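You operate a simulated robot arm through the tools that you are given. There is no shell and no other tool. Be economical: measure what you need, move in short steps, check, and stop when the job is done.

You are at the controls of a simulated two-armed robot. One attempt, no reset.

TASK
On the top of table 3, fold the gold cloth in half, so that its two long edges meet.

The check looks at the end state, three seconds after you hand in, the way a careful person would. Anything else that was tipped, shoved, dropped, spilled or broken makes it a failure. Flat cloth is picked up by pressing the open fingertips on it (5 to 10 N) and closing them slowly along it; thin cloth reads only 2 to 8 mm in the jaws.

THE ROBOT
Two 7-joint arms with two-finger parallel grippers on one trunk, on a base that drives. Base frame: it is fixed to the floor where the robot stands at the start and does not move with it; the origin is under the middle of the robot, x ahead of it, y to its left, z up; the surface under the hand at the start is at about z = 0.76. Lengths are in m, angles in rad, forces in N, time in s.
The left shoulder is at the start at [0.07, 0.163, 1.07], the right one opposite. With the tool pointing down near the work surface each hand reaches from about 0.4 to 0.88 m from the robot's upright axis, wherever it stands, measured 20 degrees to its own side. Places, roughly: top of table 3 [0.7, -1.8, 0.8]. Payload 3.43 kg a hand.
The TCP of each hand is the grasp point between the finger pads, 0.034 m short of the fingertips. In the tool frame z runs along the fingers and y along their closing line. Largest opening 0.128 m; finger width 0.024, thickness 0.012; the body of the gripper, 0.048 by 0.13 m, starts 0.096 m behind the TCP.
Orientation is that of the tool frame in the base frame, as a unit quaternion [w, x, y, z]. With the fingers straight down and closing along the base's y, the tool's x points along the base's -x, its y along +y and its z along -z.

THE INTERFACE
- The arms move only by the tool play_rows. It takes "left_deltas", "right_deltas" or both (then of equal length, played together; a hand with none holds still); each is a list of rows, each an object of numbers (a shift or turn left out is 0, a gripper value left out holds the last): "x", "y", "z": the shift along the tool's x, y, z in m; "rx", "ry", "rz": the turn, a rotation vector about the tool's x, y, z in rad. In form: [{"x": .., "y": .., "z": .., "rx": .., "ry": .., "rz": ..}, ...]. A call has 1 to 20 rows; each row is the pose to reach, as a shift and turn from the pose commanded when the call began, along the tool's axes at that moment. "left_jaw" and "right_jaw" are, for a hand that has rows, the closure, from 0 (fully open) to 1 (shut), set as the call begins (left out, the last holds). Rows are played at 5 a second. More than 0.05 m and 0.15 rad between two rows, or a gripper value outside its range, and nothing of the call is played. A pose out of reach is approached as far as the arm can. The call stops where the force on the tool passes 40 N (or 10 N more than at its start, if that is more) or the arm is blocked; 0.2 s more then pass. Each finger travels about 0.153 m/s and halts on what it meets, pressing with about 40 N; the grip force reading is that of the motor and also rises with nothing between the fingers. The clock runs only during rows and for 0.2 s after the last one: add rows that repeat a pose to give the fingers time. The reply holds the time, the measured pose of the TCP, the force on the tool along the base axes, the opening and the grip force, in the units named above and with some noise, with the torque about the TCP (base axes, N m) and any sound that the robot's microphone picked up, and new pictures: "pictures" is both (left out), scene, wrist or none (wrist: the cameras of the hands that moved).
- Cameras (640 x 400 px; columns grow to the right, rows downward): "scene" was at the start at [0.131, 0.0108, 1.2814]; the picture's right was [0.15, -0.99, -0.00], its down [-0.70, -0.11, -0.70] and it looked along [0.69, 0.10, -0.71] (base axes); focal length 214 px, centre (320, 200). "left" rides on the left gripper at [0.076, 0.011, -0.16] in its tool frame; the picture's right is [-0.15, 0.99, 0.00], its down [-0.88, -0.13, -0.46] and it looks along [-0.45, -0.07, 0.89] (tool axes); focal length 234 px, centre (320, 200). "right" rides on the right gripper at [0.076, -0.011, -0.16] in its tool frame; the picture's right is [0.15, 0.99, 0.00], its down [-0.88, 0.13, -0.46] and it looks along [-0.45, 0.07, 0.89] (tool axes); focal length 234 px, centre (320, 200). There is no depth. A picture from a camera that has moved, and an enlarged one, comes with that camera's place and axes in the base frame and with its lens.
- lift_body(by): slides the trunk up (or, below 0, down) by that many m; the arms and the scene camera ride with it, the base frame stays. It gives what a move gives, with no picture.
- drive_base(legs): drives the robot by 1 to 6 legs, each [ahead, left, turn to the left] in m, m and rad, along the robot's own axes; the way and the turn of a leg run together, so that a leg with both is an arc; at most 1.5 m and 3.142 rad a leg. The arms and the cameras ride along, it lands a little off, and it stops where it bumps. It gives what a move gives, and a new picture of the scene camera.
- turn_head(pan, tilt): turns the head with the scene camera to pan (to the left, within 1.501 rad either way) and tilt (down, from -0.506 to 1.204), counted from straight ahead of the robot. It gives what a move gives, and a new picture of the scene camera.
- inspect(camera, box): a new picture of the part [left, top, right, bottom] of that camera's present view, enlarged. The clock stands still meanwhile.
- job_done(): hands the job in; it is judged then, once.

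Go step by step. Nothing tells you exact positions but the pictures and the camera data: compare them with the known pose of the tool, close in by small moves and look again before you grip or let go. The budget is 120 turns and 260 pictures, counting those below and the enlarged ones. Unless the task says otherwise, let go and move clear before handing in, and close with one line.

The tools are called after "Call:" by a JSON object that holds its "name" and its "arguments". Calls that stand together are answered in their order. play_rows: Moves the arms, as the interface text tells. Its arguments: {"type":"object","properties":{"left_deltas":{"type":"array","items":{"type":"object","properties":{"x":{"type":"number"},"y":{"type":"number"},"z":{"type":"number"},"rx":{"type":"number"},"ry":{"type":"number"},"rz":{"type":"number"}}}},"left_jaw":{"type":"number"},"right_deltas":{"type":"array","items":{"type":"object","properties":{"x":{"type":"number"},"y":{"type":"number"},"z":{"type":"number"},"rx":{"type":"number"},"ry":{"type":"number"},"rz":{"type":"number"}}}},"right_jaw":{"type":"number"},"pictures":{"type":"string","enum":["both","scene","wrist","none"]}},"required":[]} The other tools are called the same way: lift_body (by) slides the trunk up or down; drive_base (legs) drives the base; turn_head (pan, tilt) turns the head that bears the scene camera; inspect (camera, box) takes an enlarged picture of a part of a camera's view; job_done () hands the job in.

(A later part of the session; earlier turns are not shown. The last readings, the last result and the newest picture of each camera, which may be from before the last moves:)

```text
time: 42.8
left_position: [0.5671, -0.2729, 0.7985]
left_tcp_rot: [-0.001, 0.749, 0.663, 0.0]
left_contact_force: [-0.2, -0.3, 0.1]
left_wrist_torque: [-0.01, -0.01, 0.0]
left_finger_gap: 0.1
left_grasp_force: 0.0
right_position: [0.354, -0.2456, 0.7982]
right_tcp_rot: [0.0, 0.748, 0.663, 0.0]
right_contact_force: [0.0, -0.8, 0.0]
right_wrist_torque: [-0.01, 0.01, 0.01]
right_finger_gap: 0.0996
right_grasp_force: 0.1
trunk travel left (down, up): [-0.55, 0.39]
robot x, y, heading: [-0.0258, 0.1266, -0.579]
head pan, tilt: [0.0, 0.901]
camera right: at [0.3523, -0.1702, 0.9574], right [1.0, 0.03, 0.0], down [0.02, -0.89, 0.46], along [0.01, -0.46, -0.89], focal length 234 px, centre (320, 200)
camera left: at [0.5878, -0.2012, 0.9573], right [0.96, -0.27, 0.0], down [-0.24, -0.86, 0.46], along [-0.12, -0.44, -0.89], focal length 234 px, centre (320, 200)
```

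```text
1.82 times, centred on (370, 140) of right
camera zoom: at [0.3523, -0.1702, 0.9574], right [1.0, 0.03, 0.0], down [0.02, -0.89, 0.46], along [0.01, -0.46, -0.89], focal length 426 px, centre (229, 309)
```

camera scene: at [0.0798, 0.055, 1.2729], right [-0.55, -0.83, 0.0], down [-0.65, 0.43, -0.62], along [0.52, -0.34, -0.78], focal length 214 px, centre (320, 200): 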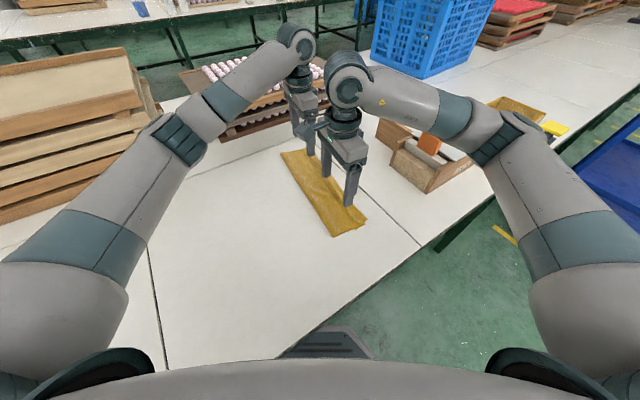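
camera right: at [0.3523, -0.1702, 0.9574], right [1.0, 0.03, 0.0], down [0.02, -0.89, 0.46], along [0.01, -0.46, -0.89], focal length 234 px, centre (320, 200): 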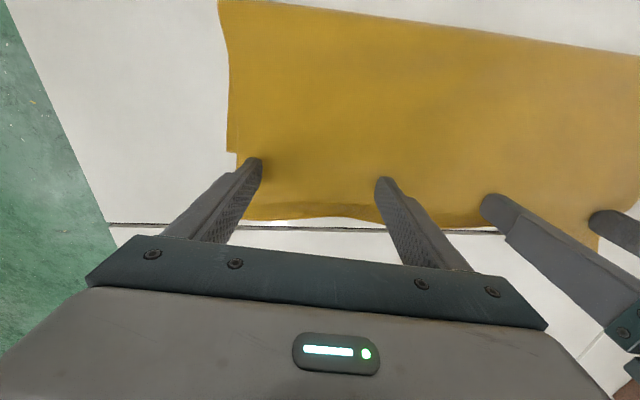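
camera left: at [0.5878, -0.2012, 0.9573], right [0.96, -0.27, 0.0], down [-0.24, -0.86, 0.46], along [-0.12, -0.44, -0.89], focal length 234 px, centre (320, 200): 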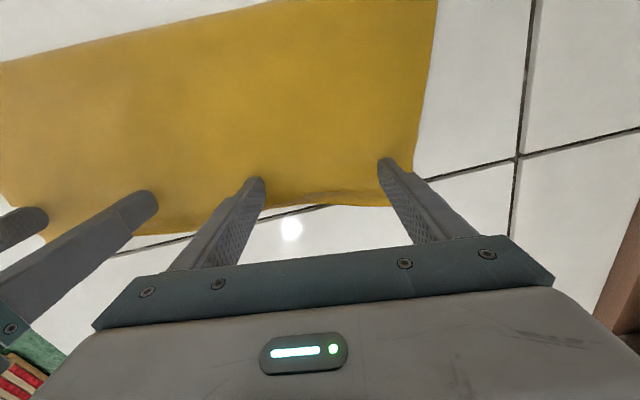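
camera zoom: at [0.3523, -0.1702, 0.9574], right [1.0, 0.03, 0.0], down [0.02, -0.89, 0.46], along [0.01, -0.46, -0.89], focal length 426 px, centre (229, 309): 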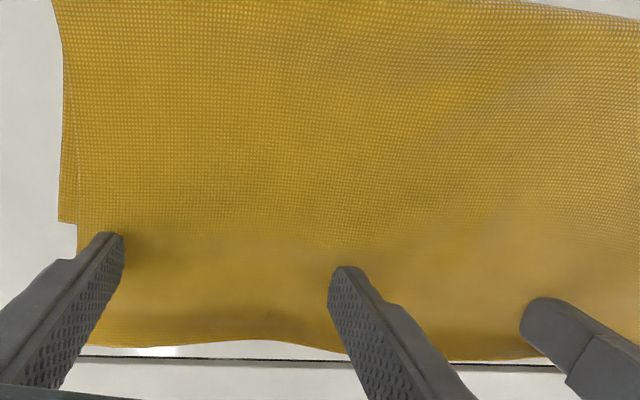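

The hem has rolled out. I'll lift straight up and look at the whole cloth.

Call:
{"name": "play_rows", "arguments": {"left_deltas": [{"z": -0.03}, {"z": -0.07}, {"z": -0.11}, {"z": -0.13, "x": 0.03}, {"z": -0.13, "x": 0.07}, {"z": -0.13, "x": 0.11}], "right_deltas": [{"z": -0.03}, {"z": -0.07}, {"z": -0.11}, {"z": -0.14, "x": 0.03, "y": -0.02}, {"z": -0.14, "x": 0.07, "y": -0.05}, {"z": -0.14, "x": 0.1, "y": -0.08}], "pictures": "both"}}

Call:
{"name": "inspect", "arguments": {"camera": "scene", "box": [270, 140, 400, 240]}}

```text
time: 44.2
left_position: [0.5802, -0.1645, 0.9275]
left_tcp_rot: [0.001, 0.749, 0.662, 0.0]
left_contact_force: [0.8, -0.2, -0.6]
left_wrist_torque: [-0.04, 0.01, 0.02]
left_finger_gap: 0.0995
left_grasp_force: 0.0
right_position: [0.288, -0.1334, 0.9352]
right_tcp_rot: [0.001, 0.748, 0.663, -0.002]
right_contact_force: [-1.1, -0.4, 0.3]
right_wrist_torque: [-0.03, -0.01, 0.02]
right_finger_gap: 0.0998
right_grasp_force: 0.0
trunk travel left (down, up): [-0.55, 0.39]
robot x, y, heading: [-0.027, 0.1237, -0.585]
head pan, tilt: [0.0, 0.901]
camera scene: at [0.0799, 0.0574, 1.2731], right [-0.55, -0.83, 0.0], down [-0.65, 0.43, -0.62], along [0.52, -0.34, -0.78], focal length 214 px, centre (320, 200)
camera right: at [0.2855, -0.0574, 1.0957], right [1.0, 0.02, 0.0], down [0.02, -0.89, 0.46], along [0.01, -0.46, -0.89], focal length 234 px, centre (320, 200)
camera left: at [0.6003, -0.0919, 1.0876], right [0.96, -0.27, 0.0], down [-0.24, -0.86, 0.46], along [-0.12, -0.44, -0.89], focal length 234 px, centre (320, 200)
```

scene: 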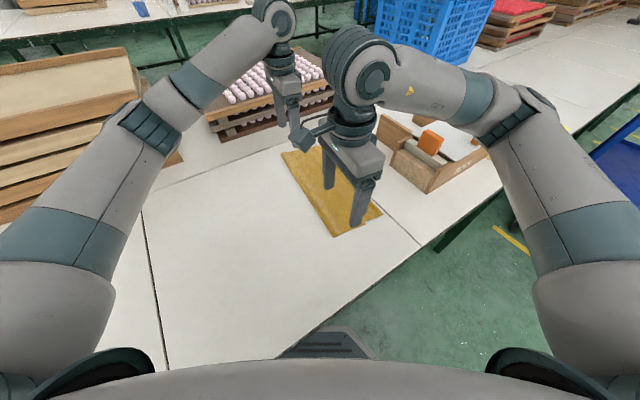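
right: 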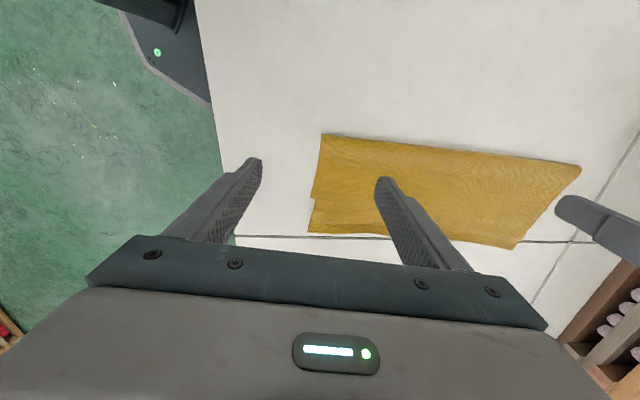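
left: 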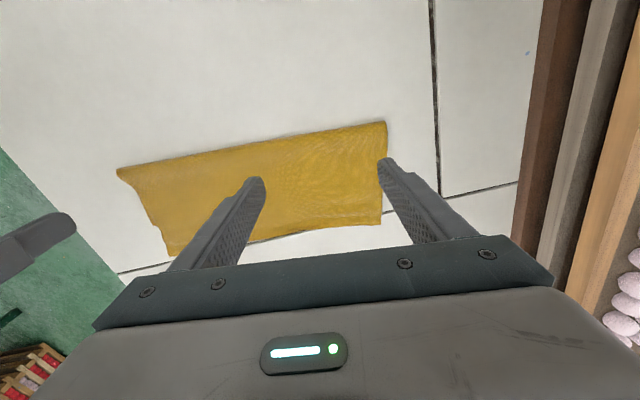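

```text
4.00 times, centred on (335, 190) of scene
camera zoom: at [0.0799, 0.0574, 1.2731], right [-0.55, -0.83, 0.0], down [-0.65, 0.43, -0.62], along [0.52, -0.34, -0.78], focal length 858 px, centre (260, 240)
```

zoom: 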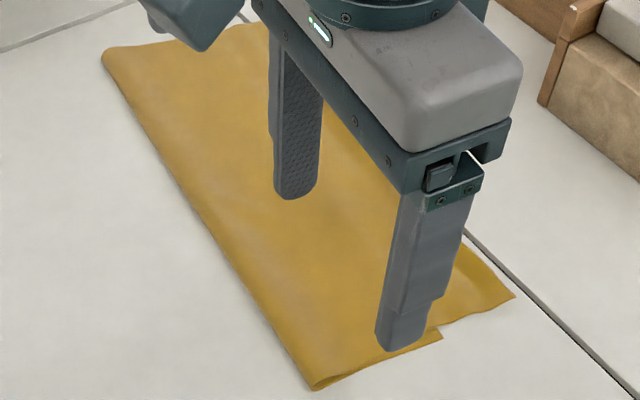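

The upper layer is flat now, but its edge overshoots the lower edge by about 6.6 cm at the near end and 4 cm at the far end, so the fold has to move over. I'll pinch the overhanging upper edge near both corners, now from the correct side, starting with a hover over (0.296, −0.282) and (0.622, −0.305).

Call:
{"name": "play_rows", "arguments": {"left_deltas": [{"x": -0.03, "y": 0.012}, {"x": -0.065, "y": 0.024}, {"x": -0.1, "y": 0.036, "z": 0.01}, {"x": -0.12, "y": 0.048, "z": 0.04}, {"x": -0.1346, "y": 0.0576, "z": 0.07}, {"x": -0.1346, "y": 0.0576, "z": 0.0975}, {"x": -0.1346, "y": 0.0576, "z": 0.0975}], "right_deltas": [{"x": -0.035, "y": 0.006}, {"x": -0.07, "y": 0.012}, {"x": -0.105, "y": 0.018, "z": 0.01}, {"x": -0.13, "y": 0.0255, "z": 0.04}, {"x": -0.1466, "y": 0.0255, "z": 0.075}, {"x": -0.1466, "y": 0.0255, "z": 0.105}, {"x": -0.1466, "y": 0.0255, "z": 0.105}], "left_jaw": 0.84, "right_jaw": 0.84, "pictures": "both"}}

```text
time: 45.8
left_position: [0.619, -0.3058, 0.8344]
left_tcp_rot: [0.0, 0.749, 0.662, 0.0]
left_contact_force: [0.8, 0.0, 0.7]
left_wrist_torque: [-0.01, -0.01, -0.01]
left_finger_gap: 0.0204
left_grasp_force: 0.1
right_position: [0.2944, -0.2838, 0.8303]
right_tcp_rot: [0.001, 0.749, 0.663, 0.001]
right_contact_force: [-0.5, 0.2, 0.2]
right_wrist_torque: [0.0, -0.01, 0.0]
right_finger_gap: 0.0204
right_grasp_force: 0.0
trunk travel left (down, up): [-0.55, 0.39]
robot x, y, heading: [-0.0254, 0.1284, -0.582]
head pan, tilt: [0.0, 0.901]
camera scene: at [0.079, 0.0548, 1.273], right [-0.55, -0.83, 0.0], down [-0.65, 0.43, -0.62], along [0.52, -0.34, -0.78], focal length 214 px, centre (320, 200)
camera right: at [0.2912, -0.2084, 0.9911], right [1.0, 0.03, 0.0], down [0.02, -0.89, 0.46], along [0.01, -0.46, -0.89], focal length 234 px, centre (320, 200)
camera left: at [0.6391, -0.2331, 0.9935], right [0.96, -0.27, 0.0], down [-0.24, -0.86, 0.46], along [-0.12, -0.44, -0.89], focal length 234 px, centre (320, 200)
```

scene: 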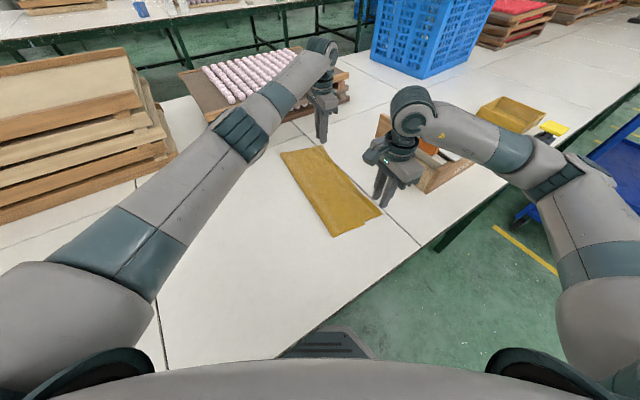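
right: 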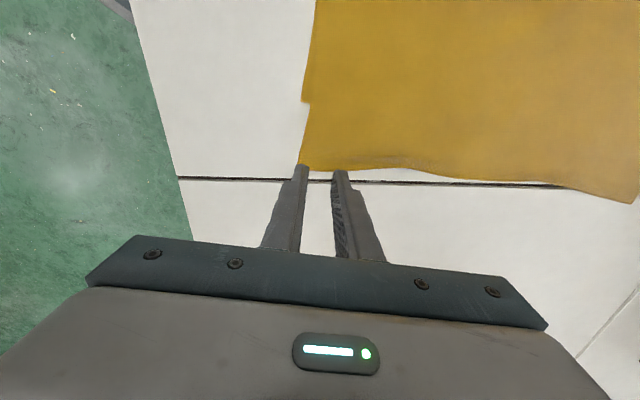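
left: 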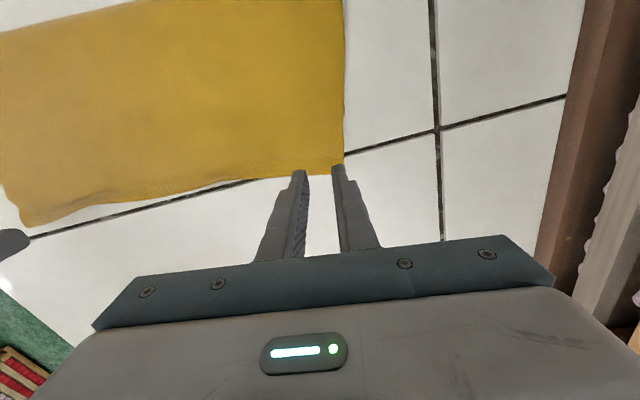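

The hover is good. Small nudges inward from the corners, then down to contact.

Call:
{"name": "play_rows", "arguments": {"left_deltas": [{"x": -0.002, "y": -0.005, "z": 0.018}, {"x": -0.002, "y": -0.005, "z": 0.033}, {"x": -0.002, "y": -0.005, "z": 0.038}, {"x": -0.002, "y": -0.005, "z": 0.0395}], "right_deltas": [{"x": 0.0055, "y": 0.0034, "z": 0.015}, {"x": 0.0055, "y": 0.0034, "z": 0.028}, {"x": 0.0055, "y": 0.0034, "z": 0.034}, {"x": 0.0055, "y": 0.0034, "z": 0.0365}], "pictures": "none"}}

```text
time: 46.8
left_position: [0.6164, -0.3083, 0.7952]
left_tcp_rot: [0.003, 0.749, 0.663, 0.0]
left_contact_force: [3.3, -4.3, 19.7]
left_wrist_torque: [-0.15, -0.03, 0.01]
left_finger_gap: 0.0205
left_grasp_force: 0.1
right_position: [0.298, -0.2803, 0.7961]
right_tcp_rot: [0.001, 0.749, 0.663, 0.001]
right_contact_force: [-0.5, 1.1, 0.8]
right_wrist_torque: [0.01, 0.0, 0.0]
right_finger_gap: 0.0206
right_grasp_force: 0.0
trunk travel left (down, up): [-0.55, 0.39]
robot x, y, heading: [-0.0284, 0.1233, -0.585]
head pan, tilt: [0.0, 0.901]
```

Call:
{"name": "play_rows", "arguments": {"left_deltas": [{"z": -0.0012}, {"z": -0.0012}, {"z": -0.0012}], "right_deltas": [{"z": 0.0008}, {"z": 0.0014}, {"z": 0.0014}], "pictures": "none"}}

```text
time: 47.6
left_position: [0.6147, -0.307, 0.795]
left_tcp_rot: [0.002, 0.749, 0.663, 0.0]
left_contact_force: [1.9, -6.3, 23.9]
left_wrist_torque: [-0.2, -0.08, 0.02]
left_finger_gap: 0.0204
left_grasp_force: 0.0
right_position: [0.2976, -0.2798, 0.7964]
right_tcp_rot: [0.001, 0.749, 0.662, 0.001]
right_contact_force: [0.7, 0.3, 2.4]
right_wrist_torque: [0.04, 0.03, -0.01]
right_finger_gap: 0.0204
right_grasp_force: 0.0
trunk travel left (down, up): [-0.55, 0.39]
robot x, y, heading: [-0.0223, 0.1239, -0.586]
head pan, tilt: [0.0, 0.901]
```

Call:
{"name": "play_rows", "arguments": {"left_deltas": [{"z": -0.0015}, {"z": -0.0022}, {"z": -0.0022}], "right_deltas": [{"z": 0.0006}, {"z": 0.0008}, {"z": 0.0008}], "pictures": "none"}}

```text
time: 48.4
left_position: [0.6152, -0.3066, 0.7956]
left_tcp_rot: [0.0, 0.749, 0.663, 0.0]
left_contact_force: [0.8, -3.7, 12.2]
left_wrist_torque: [-0.12, -0.08, 0.03]
left_finger_gap: 0.0204
left_grasp_force: 0.0
right_position: [0.2991, -0.2795, 0.7958]
right_tcp_rot: [0.002, 0.749, 0.662, 0.001]
right_contact_force: [-1.7, -3.2, 13.2]
right_wrist_torque: [-0.1, 0.21, 0.02]
right_finger_gap: 0.0205
right_grasp_force: 0.2
trunk travel left (down, up): [-0.55, 0.39]
robot x, y, heading: [-0.0291, 0.1243, -0.583]
head pan, tilt: [0.0, 0.901]
```

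Both are at about 12 N. I'll ease slightly and close in steps.

Call:
{"name": "play_rows", "arguments": {"left_deltas": [{"z": -0.0007}, {"z": -0.0007}], "right_deltas": [{"z": -0.0006}, {"z": -0.0006}], "left_jaw": 0.89, "right_jaw": 0.89, "pictures": "none"}}

Call:
{"name": "play_rows", "arguments": {"left_deltas": [{"z": 0}, {"z": 0}], "right_deltas": [{"z": 0}, {"z": 0}], "left_jaw": 0.945, "right_jaw": 0.945, "pictures": "none"}}

Call:
{"name": "play_rows", "arguments": {"left_deltas": [{"z": 0}, {"z": 0}, {"z": 0}], "right_deltas": [{"z": 0}, {"z": 0}, {"z": 0}], "left_jaw": 1.0, "right_jaw": 1.0, "pictures": "wrist"}}

```text
time: 49.0
left_position: [0.6167, -0.3061, 0.7963]
left_tcp_rot: [0.0, 0.748, 0.664, 0.001]
left_contact_force: [-0.9, 1.2, 4.9]
left_wrist_torque: [0.03, -0.01, 0.02]
left_finger_gap: 0.0134
left_grasp_force: 0.1
right_position: [0.299, -0.2789, 0.7959]
right_tcp_rot: [0.001, 0.749, 0.663, 0.001]
right_contact_force: [-0.7, -1.3, 13.6]
right_wrist_torque: [-0.07, 0.13, 0.04]
right_finger_gap: 0.0136
right_grasp_force: 0.0
trunk travel left (down, up): [-0.55, 0.39]
robot x, y, heading: [-0.0289, 0.1214, -0.583]
head pan, tilt: [0.0, 0.901]
```

```text
time: 49.6
left_position: [0.6171, -0.3059, 0.7959]
left_tcp_rot: [0.0, 0.749, 0.663, 0.0]
left_contact_force: [-0.8, 0.1, 1.7]
left_wrist_torque: [0.06, 0.03, 0.03]
left_finger_gap: 0.0074
left_grasp_force: 0.1
right_position: [0.2991, -0.2783, 0.7934]
right_tcp_rot: [0.0, 0.749, 0.663, 0.0]
right_contact_force: [0.4, 1.4, 15.8]
right_wrist_torque: [0.03, 0.04, 0.03]
right_finger_gap: 0.0059
right_grasp_force: 0.1
trunk travel left (down, up): [-0.55, 0.39]
robot x, y, heading: [-0.0249, 0.1231, -0.581]
head pan, tilt: [0.0, 0.901]
```

```text
time: 50.4
left_position: [0.6174, -0.3068, 0.7967]
left_tcp_rot: [-0.001, 0.749, 0.663, 0.0]
left_contact_force: [-3.3, 0.7, -0.2]
left_wrist_torque: [0.02, 0.12, -0.02]
left_finger_gap: 0.0018
left_grasp_force: 36.6
right_position: [0.3002, -0.2785, 0.7946]
right_tcp_rot: [0.001, 0.749, 0.662, 0.0]
right_contact_force: [3.3, 1.4, 15.6]
right_wrist_torque: [0.06, -0.05, -0.03]
right_finger_gap: 0.002
right_grasp_force: 36.8
trunk travel left (down, up): [-0.55, 0.39]
robot x, y, heading: [-0.0262, 0.1231, -0.584]
head pan, tilt: [0.0, 0.901]
camera right: at [0.2964, -0.203, 0.9549], right [1.0, 0.03, 0.0], down [0.02, -0.89, 0.46], along [0.01, -0.46, -0.89], focal length 234 px, centre (320, 200)
camera left: at [0.6371, -0.2338, 0.9555], right [0.96, -0.27, 0.0], down [-0.24, -0.86, 0.46], along [-0.12, -0.44, -0.89], focal length 234 px, centre (320, 200)
```

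right: 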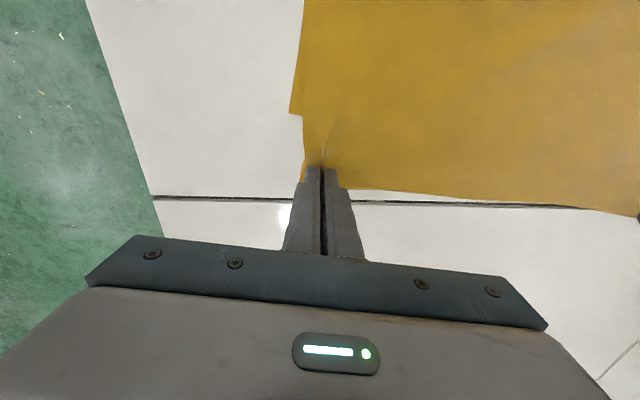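
left: 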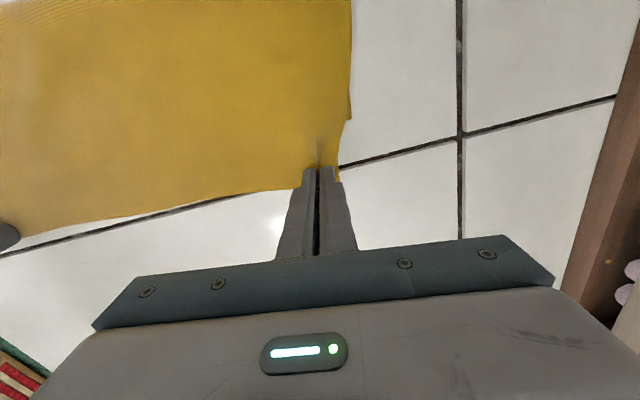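

Both upper-layer corners are gripped. The lower corners are at (0.2735, −0.227) near and (0.653, −0.2675) far, so I'll lift 3 cm, bring the edge back about 6 cm / 5.5 cm and lower it close.

Call:
{"name": "play_rows", "arguments": {"left_deltas": [{"z": -0.012}, {"z": -0.025, "x": 0.004}, {"z": -0.03, "x": 0.016, "y": -0.001}, {"z": -0.03, "x": 0.03, "y": -0.002}, {"z": -0.03, "x": 0.044, "y": -0.0026}, {"z": -0.027, "x": 0.0546, "y": -0.0026}, {"z": -0.018, "x": 0.0546, "y": -0.0026}, {"z": -0.01, "x": 0.0546, "y": -0.0026}, {"z": -0.01, "x": 0.0546, "y": -0.0026}], "right_deltas": [{"z": -0.012}, {"z": -0.025, "x": 0.004}, {"z": -0.03, "x": 0.018, "y": -0.001}, {"z": -0.03, "x": 0.034, "y": -0.003}, {"z": -0.03, "x": 0.048, "y": -0.0052}, {"z": -0.027, "x": 0.0598, "y": -0.0052}, {"z": -0.018, "x": 0.0598, "y": -0.0052}, {"z": -0.01, "x": 0.0598, "y": -0.0052}, {"z": -0.01, "x": 0.0598, "y": -0.0052}], "pictures": "both"}}

Call:
{"name": "inspect", "arguments": {"camera": "right", "box": [220, 60, 420, 220]}}

Call:
{"name": "inspect", "arguments": {"camera": "left", "box": [220, 60, 420, 220]}}

```text
time: 52.4
left_position: [0.6222, -0.2522, 0.8048]
left_tcp_rot: [0.0, 0.748, 0.663, 0.0]
left_contact_force: [-5.7, 1.1, 0.0]
left_wrist_torque: [0.01, 0.19, 0.05]
left_finger_gap: 0.0019
left_grasp_force: 36.4
right_position: [0.3014, -0.2209, 0.8037]
right_tcp_rot: [0.0, 0.749, 0.663, 0.0]
right_contact_force: [6.3, -1.4, 1.0]
right_wrist_torque: [-0.04, -0.17, -0.05]
right_finger_gap: 0.002
right_grasp_force: 36.7
trunk travel left (down, up): [-0.55, 0.39]
robot x, y, heading: [-0.0257, 0.1278, -0.581]
head pan, tilt: [0.0, 0.901]
camera scene: at [0.0795, 0.0548, 1.273], right [-0.55, -0.83, 0.0], down [-0.65, 0.43, -0.62], along [0.52, -0.34, -0.78], focal length 214 px, centre (320, 200)
camera right: at [0.2984, -0.1444, 0.9628], right [1.0, 0.03, 0.0], down [0.02, -0.89, 0.46], along [0.01, -0.46, -0.89], focal length 234 px, centre (320, 200)
camera left: at [0.6419, -0.1792, 0.9646], right [0.96, -0.26, 0.0], down [-0.24, -0.86, 0.46], along [-0.12, -0.44, -0.89], focal length 234 px, centre (320, 200)
```

scene: 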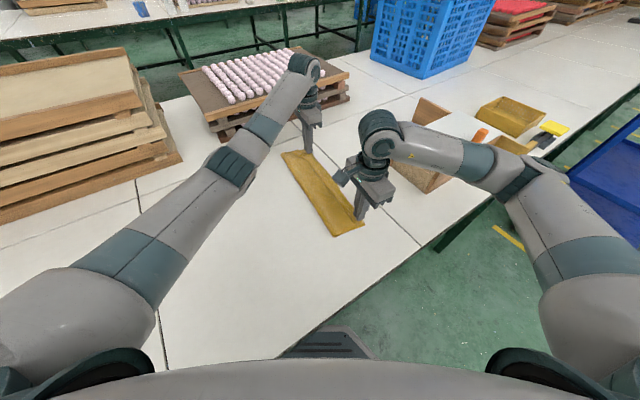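
right: 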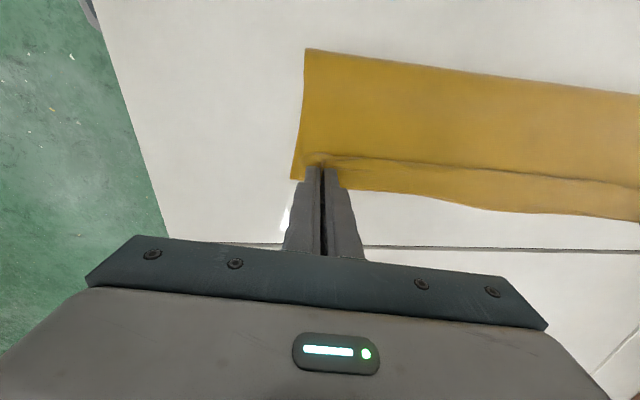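
left: 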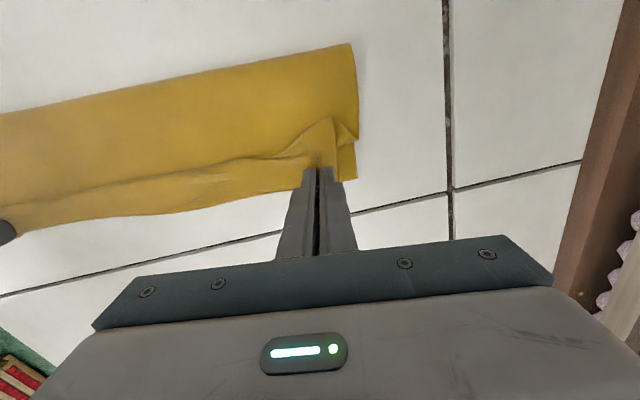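

```text
2.50 times, centred on (320, 140) of right
camera zoom: at [0.2984, -0.1444, 0.9628], right [1.0, 0.03, 0.0], down [0.02, -0.89, 0.46], along [0.01, -0.46, -0.89], focal length 585 px, centre (320, 350)
```

zoom: 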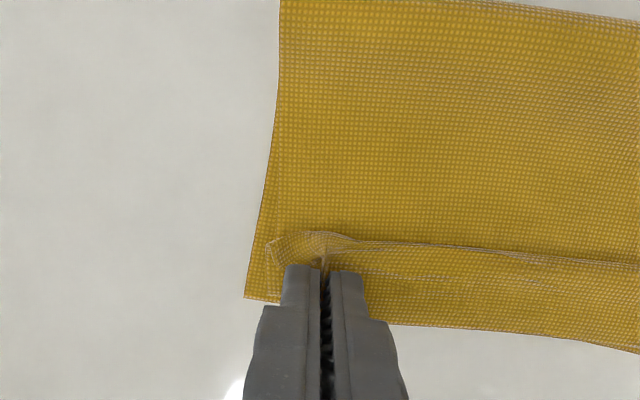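

```text
2.50 times, centred on (320, 140) of left
camera zoom: at [0.6419, -0.1792, 0.9646], right [0.96, -0.26, 0.0], down [-0.24, -0.86, 0.46], along [-0.12, -0.44, -0.89], focal length 585 px, centre (320, 350)
```

zoom: 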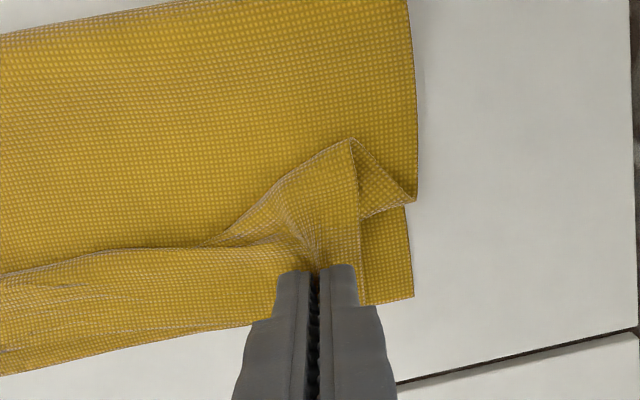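

The edges are nearly aligned, but the slack has gathered as a pleat just behind the hands. I'll lower, release the edge there, and then iron the pleat toward the fold with the pusher fingers.

Call:
{"name": "play_rows", "arguments": {"left_deltas": [{"z": 0.003}, {"z": 0.006}, {"z": 0.008}, {"z": 0.008}], "right_deltas": [{"z": 0.003}, {"z": 0.006}, {"z": 0.007}, {"z": 0.007}], "pictures": "none"}}

Call:
{"name": "play_rows", "arguments": {"left_deltas": [{"z": 0}, {"z": 0}, {"z": 0}], "right_deltas": [{"z": 0}, {"z": 0}, {"z": 0}], "left_jaw": 0.8, "right_jaw": 0.8, "pictures": "none"}}

Call:
{"name": "play_rows", "arguments": {"left_deltas": [{"z": -0.03}, {"z": -0.07}, {"z": -0.1}, {"z": -0.13, "y": 0.01}, {"z": -0.13, "y": 0.01}], "right_deltas": [{"z": -0.03}, {"z": -0.07}, {"z": -0.1}, {"z": -0.13, "y": -0.01}, {"z": -0.13, "y": -0.01}], "pictures": "both"}}

Call:
{"name": "inspect", "arguments": {"camera": "scene", "box": [270, 140, 390, 245]}}

```text
time: 53.4
left_position: [0.6206, -0.2499, 0.7973]
left_tcp_rot: [0.0, 0.748, 0.664, 0.0]
left_contact_force: [-6.0, 0.5, 0.3]
left_wrist_torque: [0.01, 0.19, 0.03]
left_finger_gap: 0.0021
left_grasp_force: 36.2
right_position: [0.3011, -0.2203, 0.7976]
right_tcp_rot: [0.0, 0.749, 0.662, 0.001]
right_contact_force: [7.7, -1.0, 12.3]
right_wrist_torque: [0.03, -0.22, -0.08]
right_finger_gap: 0.0021
right_grasp_force: 36.9
trunk travel left (down, up): [-0.55, 0.39]
robot x, y, heading: [-0.0287, 0.1268, -0.581]
head pan, tilt: [0.0, 0.901]
```

```text
time: 54.2
left_position: [0.6207, -0.2501, 0.7974]
left_tcp_rot: [0.0, 0.749, 0.663, 0.0]
left_contact_force: [-0.3, 0.5, -0.2]
left_wrist_torque: [0.02, 0.03, -0.01]
left_finger_gap: 0.0254
left_grasp_force: 0.1
right_position: [0.3012, -0.2189, 0.7977]
right_tcp_rot: [0.001, 0.749, 0.662, 0.0]
right_contact_force: [3.5, -0.5, 16.8]
right_wrist_torque: [0.08, 0.13, -0.02]
right_finger_gap: 0.0223
right_grasp_force: 0.0
trunk travel left (down, up): [-0.55, 0.39]
robot x, y, heading: [-0.0241, 0.1255, -0.581]
head pan, tilt: [0.0, 0.901]
```

```text
time: 55.4
left_position: [0.6308, -0.2533, 0.9291]
left_tcp_rot: [-0.001, 0.749, 0.662, 0.0]
left_contact_force: [-0.1, 0.1, -0.3]
left_wrist_torque: [0.02, 0.01, -0.01]
left_finger_gap: 0.0253
left_grasp_force: 0.1
right_position: [0.2907, -0.2203, 0.9298]
right_tcp_rot: [0.0, 0.749, 0.663, 0.0]
right_contact_force: [1.2, 0.2, 0.2]
right_wrist_torque: [0.06, -0.01, 0.01]
right_finger_gap: 0.0258
right_grasp_force: 0.1
trunk travel left (down, up): [-0.55, 0.39]
robot x, y, heading: [-0.027, 0.1247, -0.584]
head pan, tilt: [0.0, 0.901]
camera scene: at [0.0805, 0.0544, 1.2728], right [-0.55, -0.83, 0.0], down [-0.65, 0.43, -0.62], along [0.52, -0.34, -0.78], focal length 214 px, centre (320, 200)
camera right: at [0.2887, -0.1443, 1.0894], right [1.0, 0.03, 0.0], down [0.02, -0.89, 0.46], along [0.01, -0.46, -0.89], focal length 234 px, centre (320, 200)
camera left: at [0.6505, -0.1812, 1.0887], right [0.96, -0.27, 0.0], down [-0.24, -0.86, 0.46], along [-0.12, -0.44, -0.89], focal length 234 px, centre (320, 200)
```

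scene: 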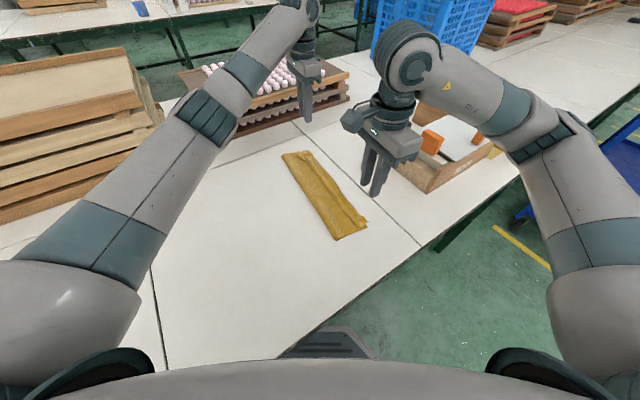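
right: 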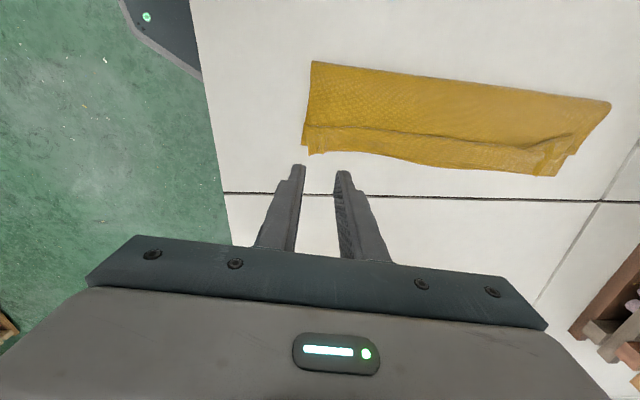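
left: 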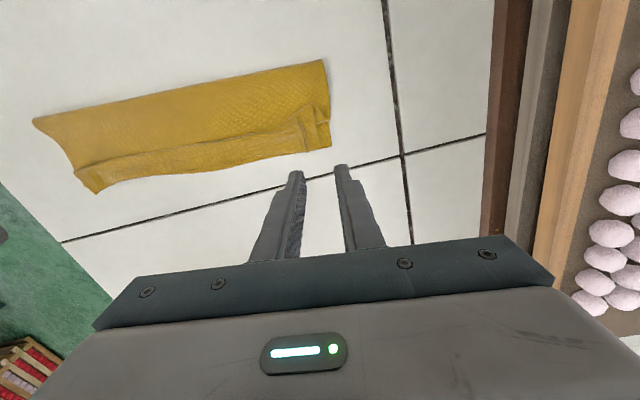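

```text
3.81 times, centred on (330, 192) of scene
camera zoom: at [0.0805, 0.0544, 1.2728], right [-0.55, -0.83, 0.0], down [-0.65, 0.43, -0.62], along [0.52, -0.34, -0.78], focal length 817 px, centre (282, 229)
```

zoom: 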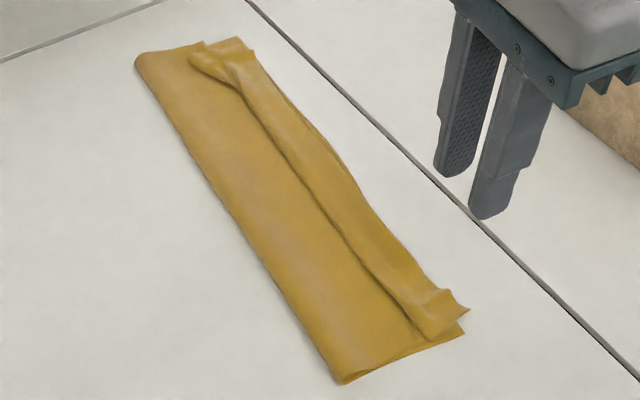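

The slack now lies as a pleat leaning toward the fold, crest at y≈−0.20. I'll push it out flat again with the four pusher fingers, which worked before, then regrip the exposed edge and re-lay the fold with a wider swing.

Call:
{"name": "play_rows", "arguments": {"left_deltas": [{"x": 0.015, "y": -0.015}, {"x": 0.03, "y": -0.03}, {"x": 0.045, "y": -0.05}, {"x": 0.056, "y": -0.063}, {"x": 0.056, "y": -0.063, "z": 0.04}, {"x": 0.056, "y": -0.063, "z": 0.08}, {"x": 0.056, "y": -0.063, "z": 0.115}, {"x": 0.056, "y": -0.063, "z": 0.129}, {"x": 0.056, "y": -0.063, "z": 0.1316}, {"x": 0.056, "y": -0.063, "z": 0.1316}], "right_deltas": [{"x": 0.012, "y": 0.018}, {"x": 0.025, "y": 0.036}, {"x": 0.037, "y": 0.054}, {"x": 0.0455, "y": 0.0694}, {"x": 0.0455, "y": 0.0694, "z": 0.04}, {"x": 0.0455, "y": 0.0694, "z": 0.08}, {"x": 0.0455, "y": 0.0694, "z": 0.115}, {"x": 0.0455, "y": 0.0694, "z": 0.13}, {"x": 0.0455, "y": 0.0694, "z": 0.1326}, {"x": 0.0455, "y": 0.0694, "z": 0.1326}], "left_jaw": 0.22, "right_jaw": 0.22, "pictures": "wrist"}}

```text
time: 57.6
left_position: [0.5748, -0.1908, 0.7971]
left_tcp_rot: [0.001, 0.749, 0.662, 0.0]
left_contact_force: [0.0, -4.1, 12.3]
left_wrist_torque: [-0.34, -0.78, -0.17]
left_finger_gap: 0.1004
left_grasp_force: 0.8
right_position: [0.3635, -0.1824, 0.7967]
right_tcp_rot: [0.0, 0.749, 0.663, 0.001]
right_contact_force: [-0.7, -0.3, -0.5]
right_wrist_torque: [0.0, -0.01, 0.01]
right_finger_gap: 0.1
right_grasp_force: 0.1
trunk travel left (down, up): [-0.55, 0.39]
robot x, y, heading: [-0.0268, 0.1264, -0.583]
head pan, tilt: [0.0, 0.901]
camera right: at [0.3623, -0.106, 0.957], right [1.0, 0.02, 0.0], down [0.02, -0.89, 0.46], along [0.01, -0.46, -0.89], focal length 234 px, centre (320, 200)
camera left: at [0.5948, -0.1183, 0.9562], right [0.96, -0.27, 0.0], down [-0.24, -0.86, 0.46], along [-0.12, -0.44, -0.89], focal length 234 px, centre (320, 200)
```

right: 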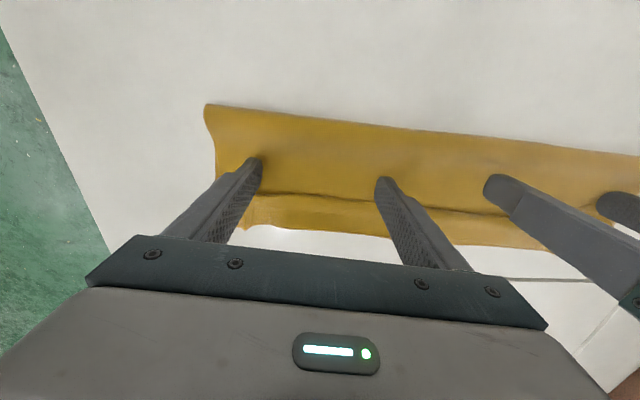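
left: 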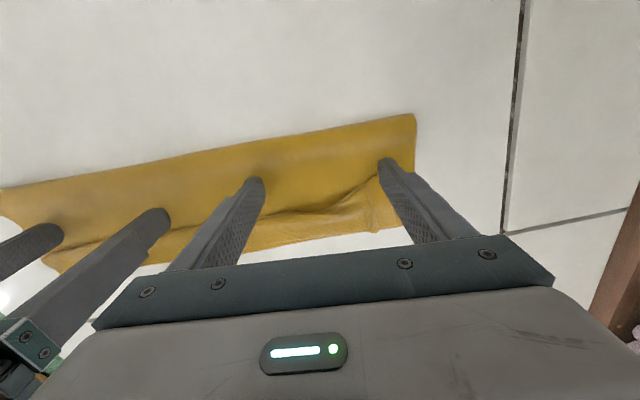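

The left far finger is pressing on the pleat's corner bulge. I'll lift the left hand, shift it 12 mm inward, lower it again, and then push out with both.

Call:
{"name": "play_rows", "arguments": {"left_deltas": [{"z": -0.015}, {"z": -0.015, "x": 0.012}, {"z": -0.005, "x": 0.013}, {"z": -0.001, "x": 0.013}], "pictures": "none"}}

Call:
{"name": "inspect", "arguments": {"camera": "left", "box": [200, 90, 440, 260]}}

```text
time: 58.6
left_position: [0.5776, -0.1765, 0.7972]
left_tcp_rot: [0.0, 0.749, 0.663, 0.0]
left_contact_force: [0.8, 0.1, 0.7]
left_wrist_torque: [-0.01, -0.02, -0.01]
left_finger_gap: 0.1
left_grasp_force: 0.1
right_position: [0.3658, -0.1827, 0.7972]
right_tcp_rot: [0.0, 0.749, 0.662, 0.0]
right_contact_force: [0.6, -0.1, -0.1]
right_wrist_torque: [0.01, 0.05, 0.0]
right_finger_gap: 0.0999
right_grasp_force: 0.1
trunk travel left (down, up): [-0.55, 0.39]
robot x, y, heading: [-0.0248, 0.1274, -0.583]
head pan, tilt: [0.0, 0.901]
```

```text
2.35 times, centred on (320, 175) of left
camera zoom: at [0.5978, -0.1046, 0.9562], right [0.96, -0.26, 0.0], down [-0.24, -0.86, 0.46], along [-0.12, -0.44, -0.89], focal length 551 px, centre (320, 259)
```

zoom: 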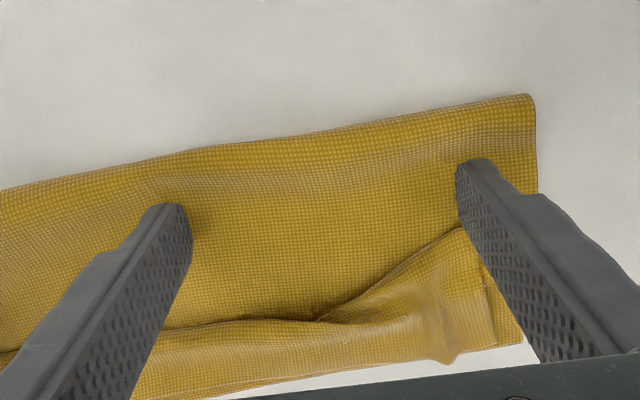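

Now I'll push outward.

Call:
{"name": "play_rows", "arguments": {"left_deltas": [{"x": -0.008}, {"x": -0.016}, {"x": -0.024}, {"x": -0.032}, {"x": -0.04}, {"x": -0.048}, {"x": -0.056}, {"x": -0.064}, {"x": -0.072}, {"x": -0.08}], "right_deltas": [{"x": -0.006}, {"x": -0.012}, {"x": -0.019}, {"x": -0.026}, {"x": -0.033}, {"x": -0.04}, {"x": -0.047}, {"x": -0.053}, {"x": -0.059}, {"x": -0.065}], "pictures": "wrist"}}

```text
time: 60.8
left_position: [0.5663, -0.2571, 0.7966]
left_tcp_rot: [0.0, 0.748, 0.663, 0.0]
left_contact_force: [0.7, 0.9, -0.1]
left_wrist_torque: [-0.02, 0.01, 0.0]
left_finger_gap: 0.0999
left_grasp_force: 0.0
right_position: [0.3588, -0.2468, 0.7966]
right_tcp_rot: [0.0, 0.748, 0.664, -0.001]
right_contact_force: [0.1, 0.7, 4.4]
right_wrist_torque: [0.04, 0.07, -0.03]
right_finger_gap: 0.0998
right_grasp_force: 0.0
trunk travel left (down, up): [-0.55, 0.39]
robot x, y, heading: [-0.03, 0.1269, -0.58]
head pan, tilt: [0.0, 0.901]
camera right: at [0.3559, -0.1703, 0.9555], right [1.0, 0.03, 0.0], down [0.02, -0.89, 0.46], along [0.01, -0.46, -0.89], focal length 234 px, centre (320, 200)
camera left: at [0.5861, -0.1845, 0.9563], right [0.96, -0.27, 0.0], down [-0.24, -0.86, 0.46], along [-0.12, -0.44, -0.89], focal length 234 px, centre (320, 200)
```

right: 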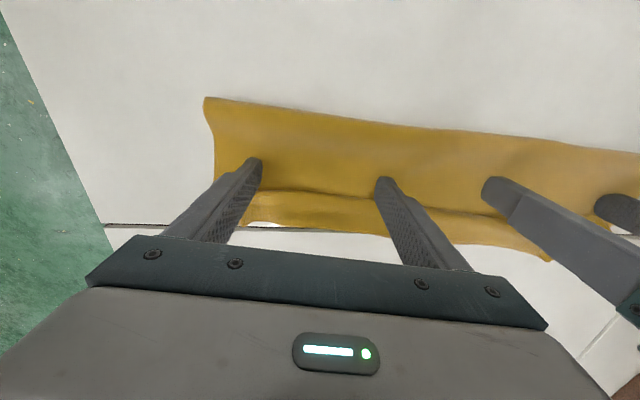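
left: 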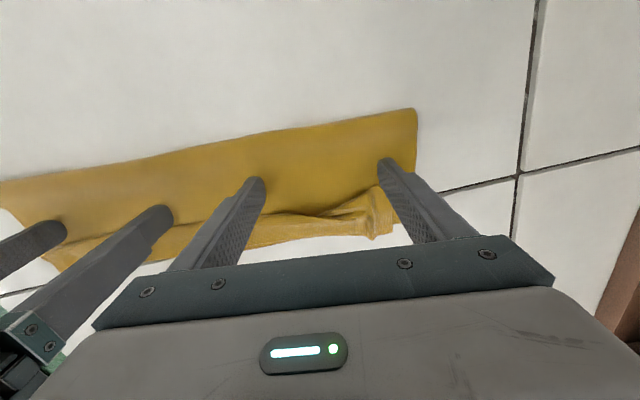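

This time the fingers pressed slightly too hard and dragged the whole cloth about 6 cm toward −y, which is harmless. I'll raise about 1.2 mm so they only catch the pleat, and push again.

Call:
{"name": "play_rows", "arguments": {"left_deltas": [{"z": -0.001}, {"z": -0.001, "x": -0.007}, {"z": -0.001, "x": -0.014}, {"z": -0.001, "x": -0.021}, {"z": -0.001, "x": -0.028}], "right_deltas": [{"z": -0.0015}, {"z": -0.0015, "x": -0.007}, {"z": -0.0015, "x": -0.014}, {"z": -0.0015, "x": -0.021}, {"z": -0.0015, "x": -0.028}], "pictures": "wrist"}}

```text
time: 62.0
left_position: [0.5641, -0.2854, 0.7991]
left_tcp_rot: [0.0, 0.748, 0.664, 0.0]
left_contact_force: [0.8, 0.2, 0.9]
left_wrist_torque: [0.01, 0.0, -0.01]
left_finger_gap: 0.0999
left_grasp_force: 0.2
right_position: [0.3546, -0.2745, 0.7966]
right_tcp_rot: [0.0, 0.749, 0.663, 0.0]
right_contact_force: [-1.0, 0.1, 0.2]
right_wrist_torque: [0.03, 0.01, 0.02]
right_finger_gap: 0.0998
right_grasp_force: 0.1
trunk travel left (down, up): [-0.55, 0.39]
robot x, y, heading: [-0.025, 0.1257, -0.585]
head pan, tilt: [0.0, 0.901]
camera right: at [0.3519, -0.199, 0.956], right [1.0, 0.03, 0.0], down [0.02, -0.89, 0.46], along [0.01, -0.46, -0.89], focal length 234 px, centre (320, 200)
camera left: at [0.5835, -0.2129, 0.9577], right [0.96, -0.26, 0.0], down [-0.24, -0.86, 0.46], along [-0.12, -0.44, -0.89], focal length 234 px, centre (320, 200)
```

right: 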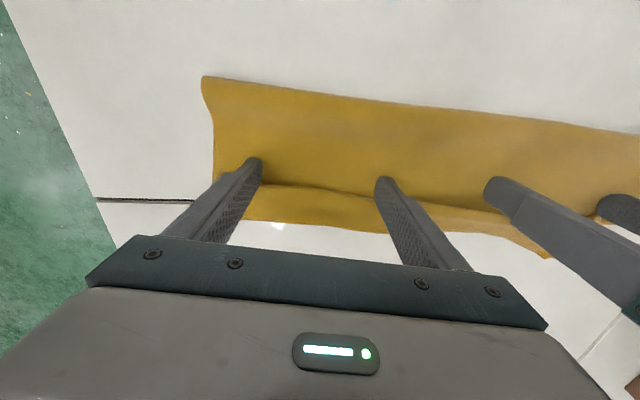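
left: 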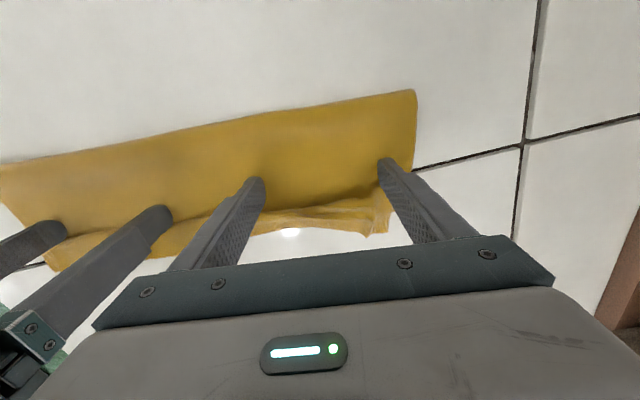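

The pleat is now opening out ahead of the fingers. I'll continue with the right hand a touch higher.

Call:
{"name": "play_rows", "arguments": {"left_deltas": [{"x": -0.007}, {"x": -0.014}, {"x": -0.021}, {"x": -0.028}, {"x": -0.035}, {"x": -0.042}], "right_deltas": [{"z": -0.001, "x": -0.007}, {"z": -0.001, "x": -0.014}, {"z": -0.001, "x": -0.021}, {"z": -0.001, "x": -0.028}, {"z": -0.001, "x": -0.035}, {"z": -0.001, "x": -0.042}], "pictures": "wrist"}}

```text
time: 63.4
left_position: [0.5581, -0.3264, 0.7979]
left_tcp_rot: [0.0, 0.748, 0.663, 0.0]
left_contact_force: [0.0, -0.9, -0.8]
left_wrist_torque: [0.04, -0.03, 0.02]
left_finger_gap: 0.1
left_grasp_force: 0.0
right_position: [0.3494, -0.3174, 0.7981]
right_tcp_rot: [0.0, 0.748, 0.663, 0.0]
right_contact_force: [-0.4, 0.2, 0.7]
right_wrist_torque: [0.06, 0.02, 0.03]
right_finger_gap: 0.0998
right_grasp_force: 0.1
trunk travel left (down, up): [-0.55, 0.39]
robot x, y, heading: [-0.0262, 0.1228, -0.584]
head pan, tilt: [0.0, 0.901]
camera right: at [0.3474, -0.2403, 0.9574], right [1.0, 0.02, 0.0], down [0.02, -0.89, 0.46], along [0.01, -0.46, -0.89], focal length 234 px, centre (320, 200)
camera left: at [0.5784, -0.2537, 0.9572], right [0.96, -0.26, 0.0], down [-0.24, -0.86, 0.46], along [-0.12, -0.44, -0.89], focal length 234 px, centre (320, 200)
```

right: 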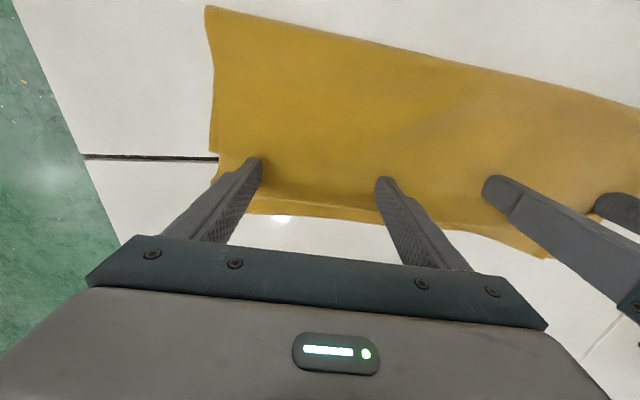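
left: 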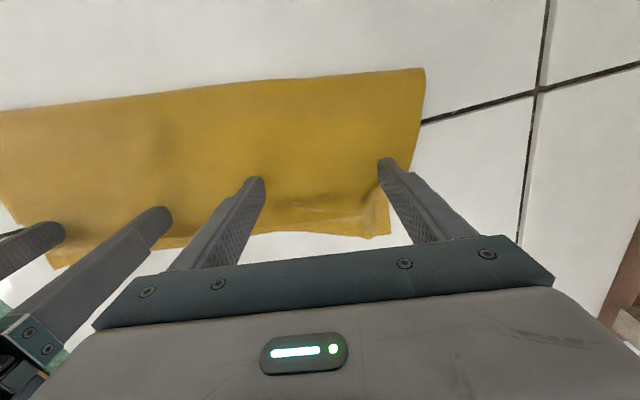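

The pleat is nearly out. One last 2 cm push, then I'll lift and look.

Call:
{"name": "play_rows", "arguments": {"left_deltas": [{"x": -0.008}, {"x": -0.016}, {"x": -0.024}, {"x": -0.03}], "right_deltas": [{"x": -0.006}, {"x": -0.012}, {"x": -0.016}, {"x": -0.02}], "pictures": "none"}}

Call:
{"name": "play_rows", "arguments": {"left_deltas": [{"z": -0.03}, {"z": -0.07}, {"z": -0.11}, {"z": -0.13, "x": 0.03}, {"z": -0.13, "x": 0.07}, {"z": -0.13, "x": 0.11}], "right_deltas": [{"z": -0.03}, {"z": -0.07}, {"z": -0.11}, {"z": -0.14, "x": 0.03, "y": -0.02}, {"z": -0.14, "x": 0.07, "y": -0.05}, {"z": -0.14, "x": 0.1, "y": -0.08}], "pictures": "both"}}

```text
time: 64.4
left_position: [0.5547, -0.3542, 0.7968]
left_tcp_rot: [0.001, 0.749, 0.663, 0.0]
left_contact_force: [-0.5, -0.4, 0.1]
left_wrist_torque: [-0.02, -0.02, -0.01]
left_finger_gap: 0.0998
left_grasp_force: 0.1
right_position: [0.3474, -0.3362, 0.7971]
right_tcp_rot: [0.0, 0.749, 0.663, 0.0]
right_contact_force: [-0.4, 0.3, -0.4]
right_wrist_torque: [0.01, -0.02, -0.02]
right_finger_gap: 0.0999
right_grasp_force: 0.0
trunk travel left (down, up): [-0.55, 0.39]
robot x, y, heading: [-0.0278, 0.1258, -0.586]
head pan, tilt: [0.0, 0.901]
```

```text
time: 65.8
left_position: [0.5682, -0.2482, 0.9298]
left_tcp_rot: [-0.001, 0.749, 0.663, 0.0]
left_contact_force: [0.4, -0.2, 0.0]
left_wrist_torque: [-0.05, 0.03, 0.03]
left_finger_gap: 0.0997
left_grasp_force: 0.0
right_position: [0.2808, -0.2255, 0.9367]
right_tcp_rot: [0.001, 0.749, 0.662, 0.0]
right_contact_force: [0.8, 0.4, 0.1]
right_wrist_torque: [-0.05, -0.01, 0.02]
right_finger_gap: 0.0996
right_grasp_force: 0.0
trunk travel left (down, up): [-0.55, 0.39]
robot x, y, heading: [-0.0244, 0.1233, -0.586]
head pan, tilt: [0.0, 0.901]
camera scene: at [0.0799, 0.057, 1.2731], right [-0.55, -0.83, 0.0], down [-0.65, 0.43, -0.62], along [0.52, -0.34, -0.78], focal length 214 px, centre (320, 200)
camera right: at [0.2779, -0.149, 1.096], right [1.0, 0.02, 0.0], down [0.02, -0.89, 0.46], along [0.01, -0.46, -0.89], focal length 234 px, centre (320, 200)
camera left: at [0.5889, -0.1752, 1.0896], right [0.96, -0.27, 0.0], down [-0.24, -0.86, 0.46], along [-0.12, -0.44, -0.89], focal length 234 px, centre (320, 200)
```

scene: 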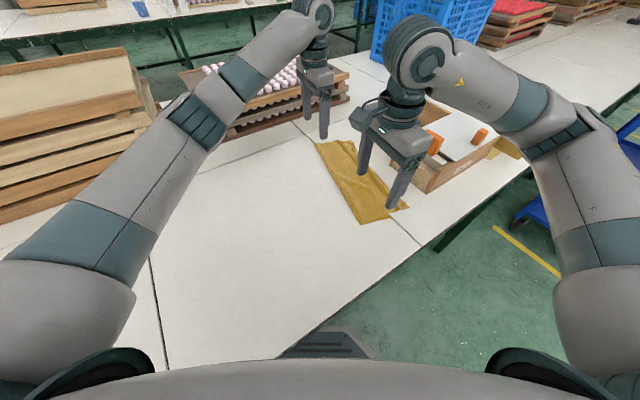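
right: 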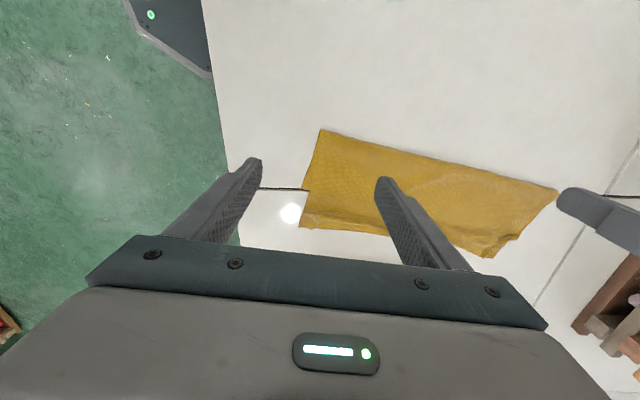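
left: 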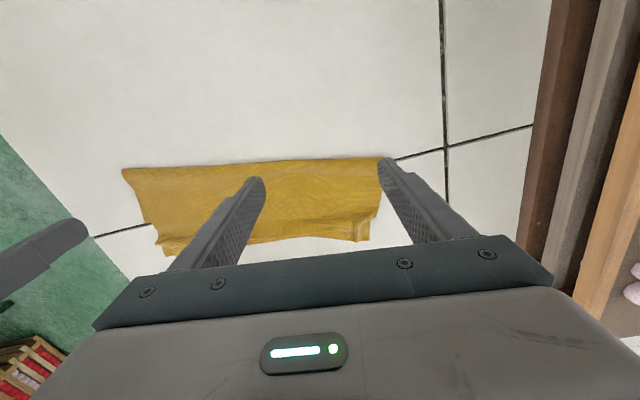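

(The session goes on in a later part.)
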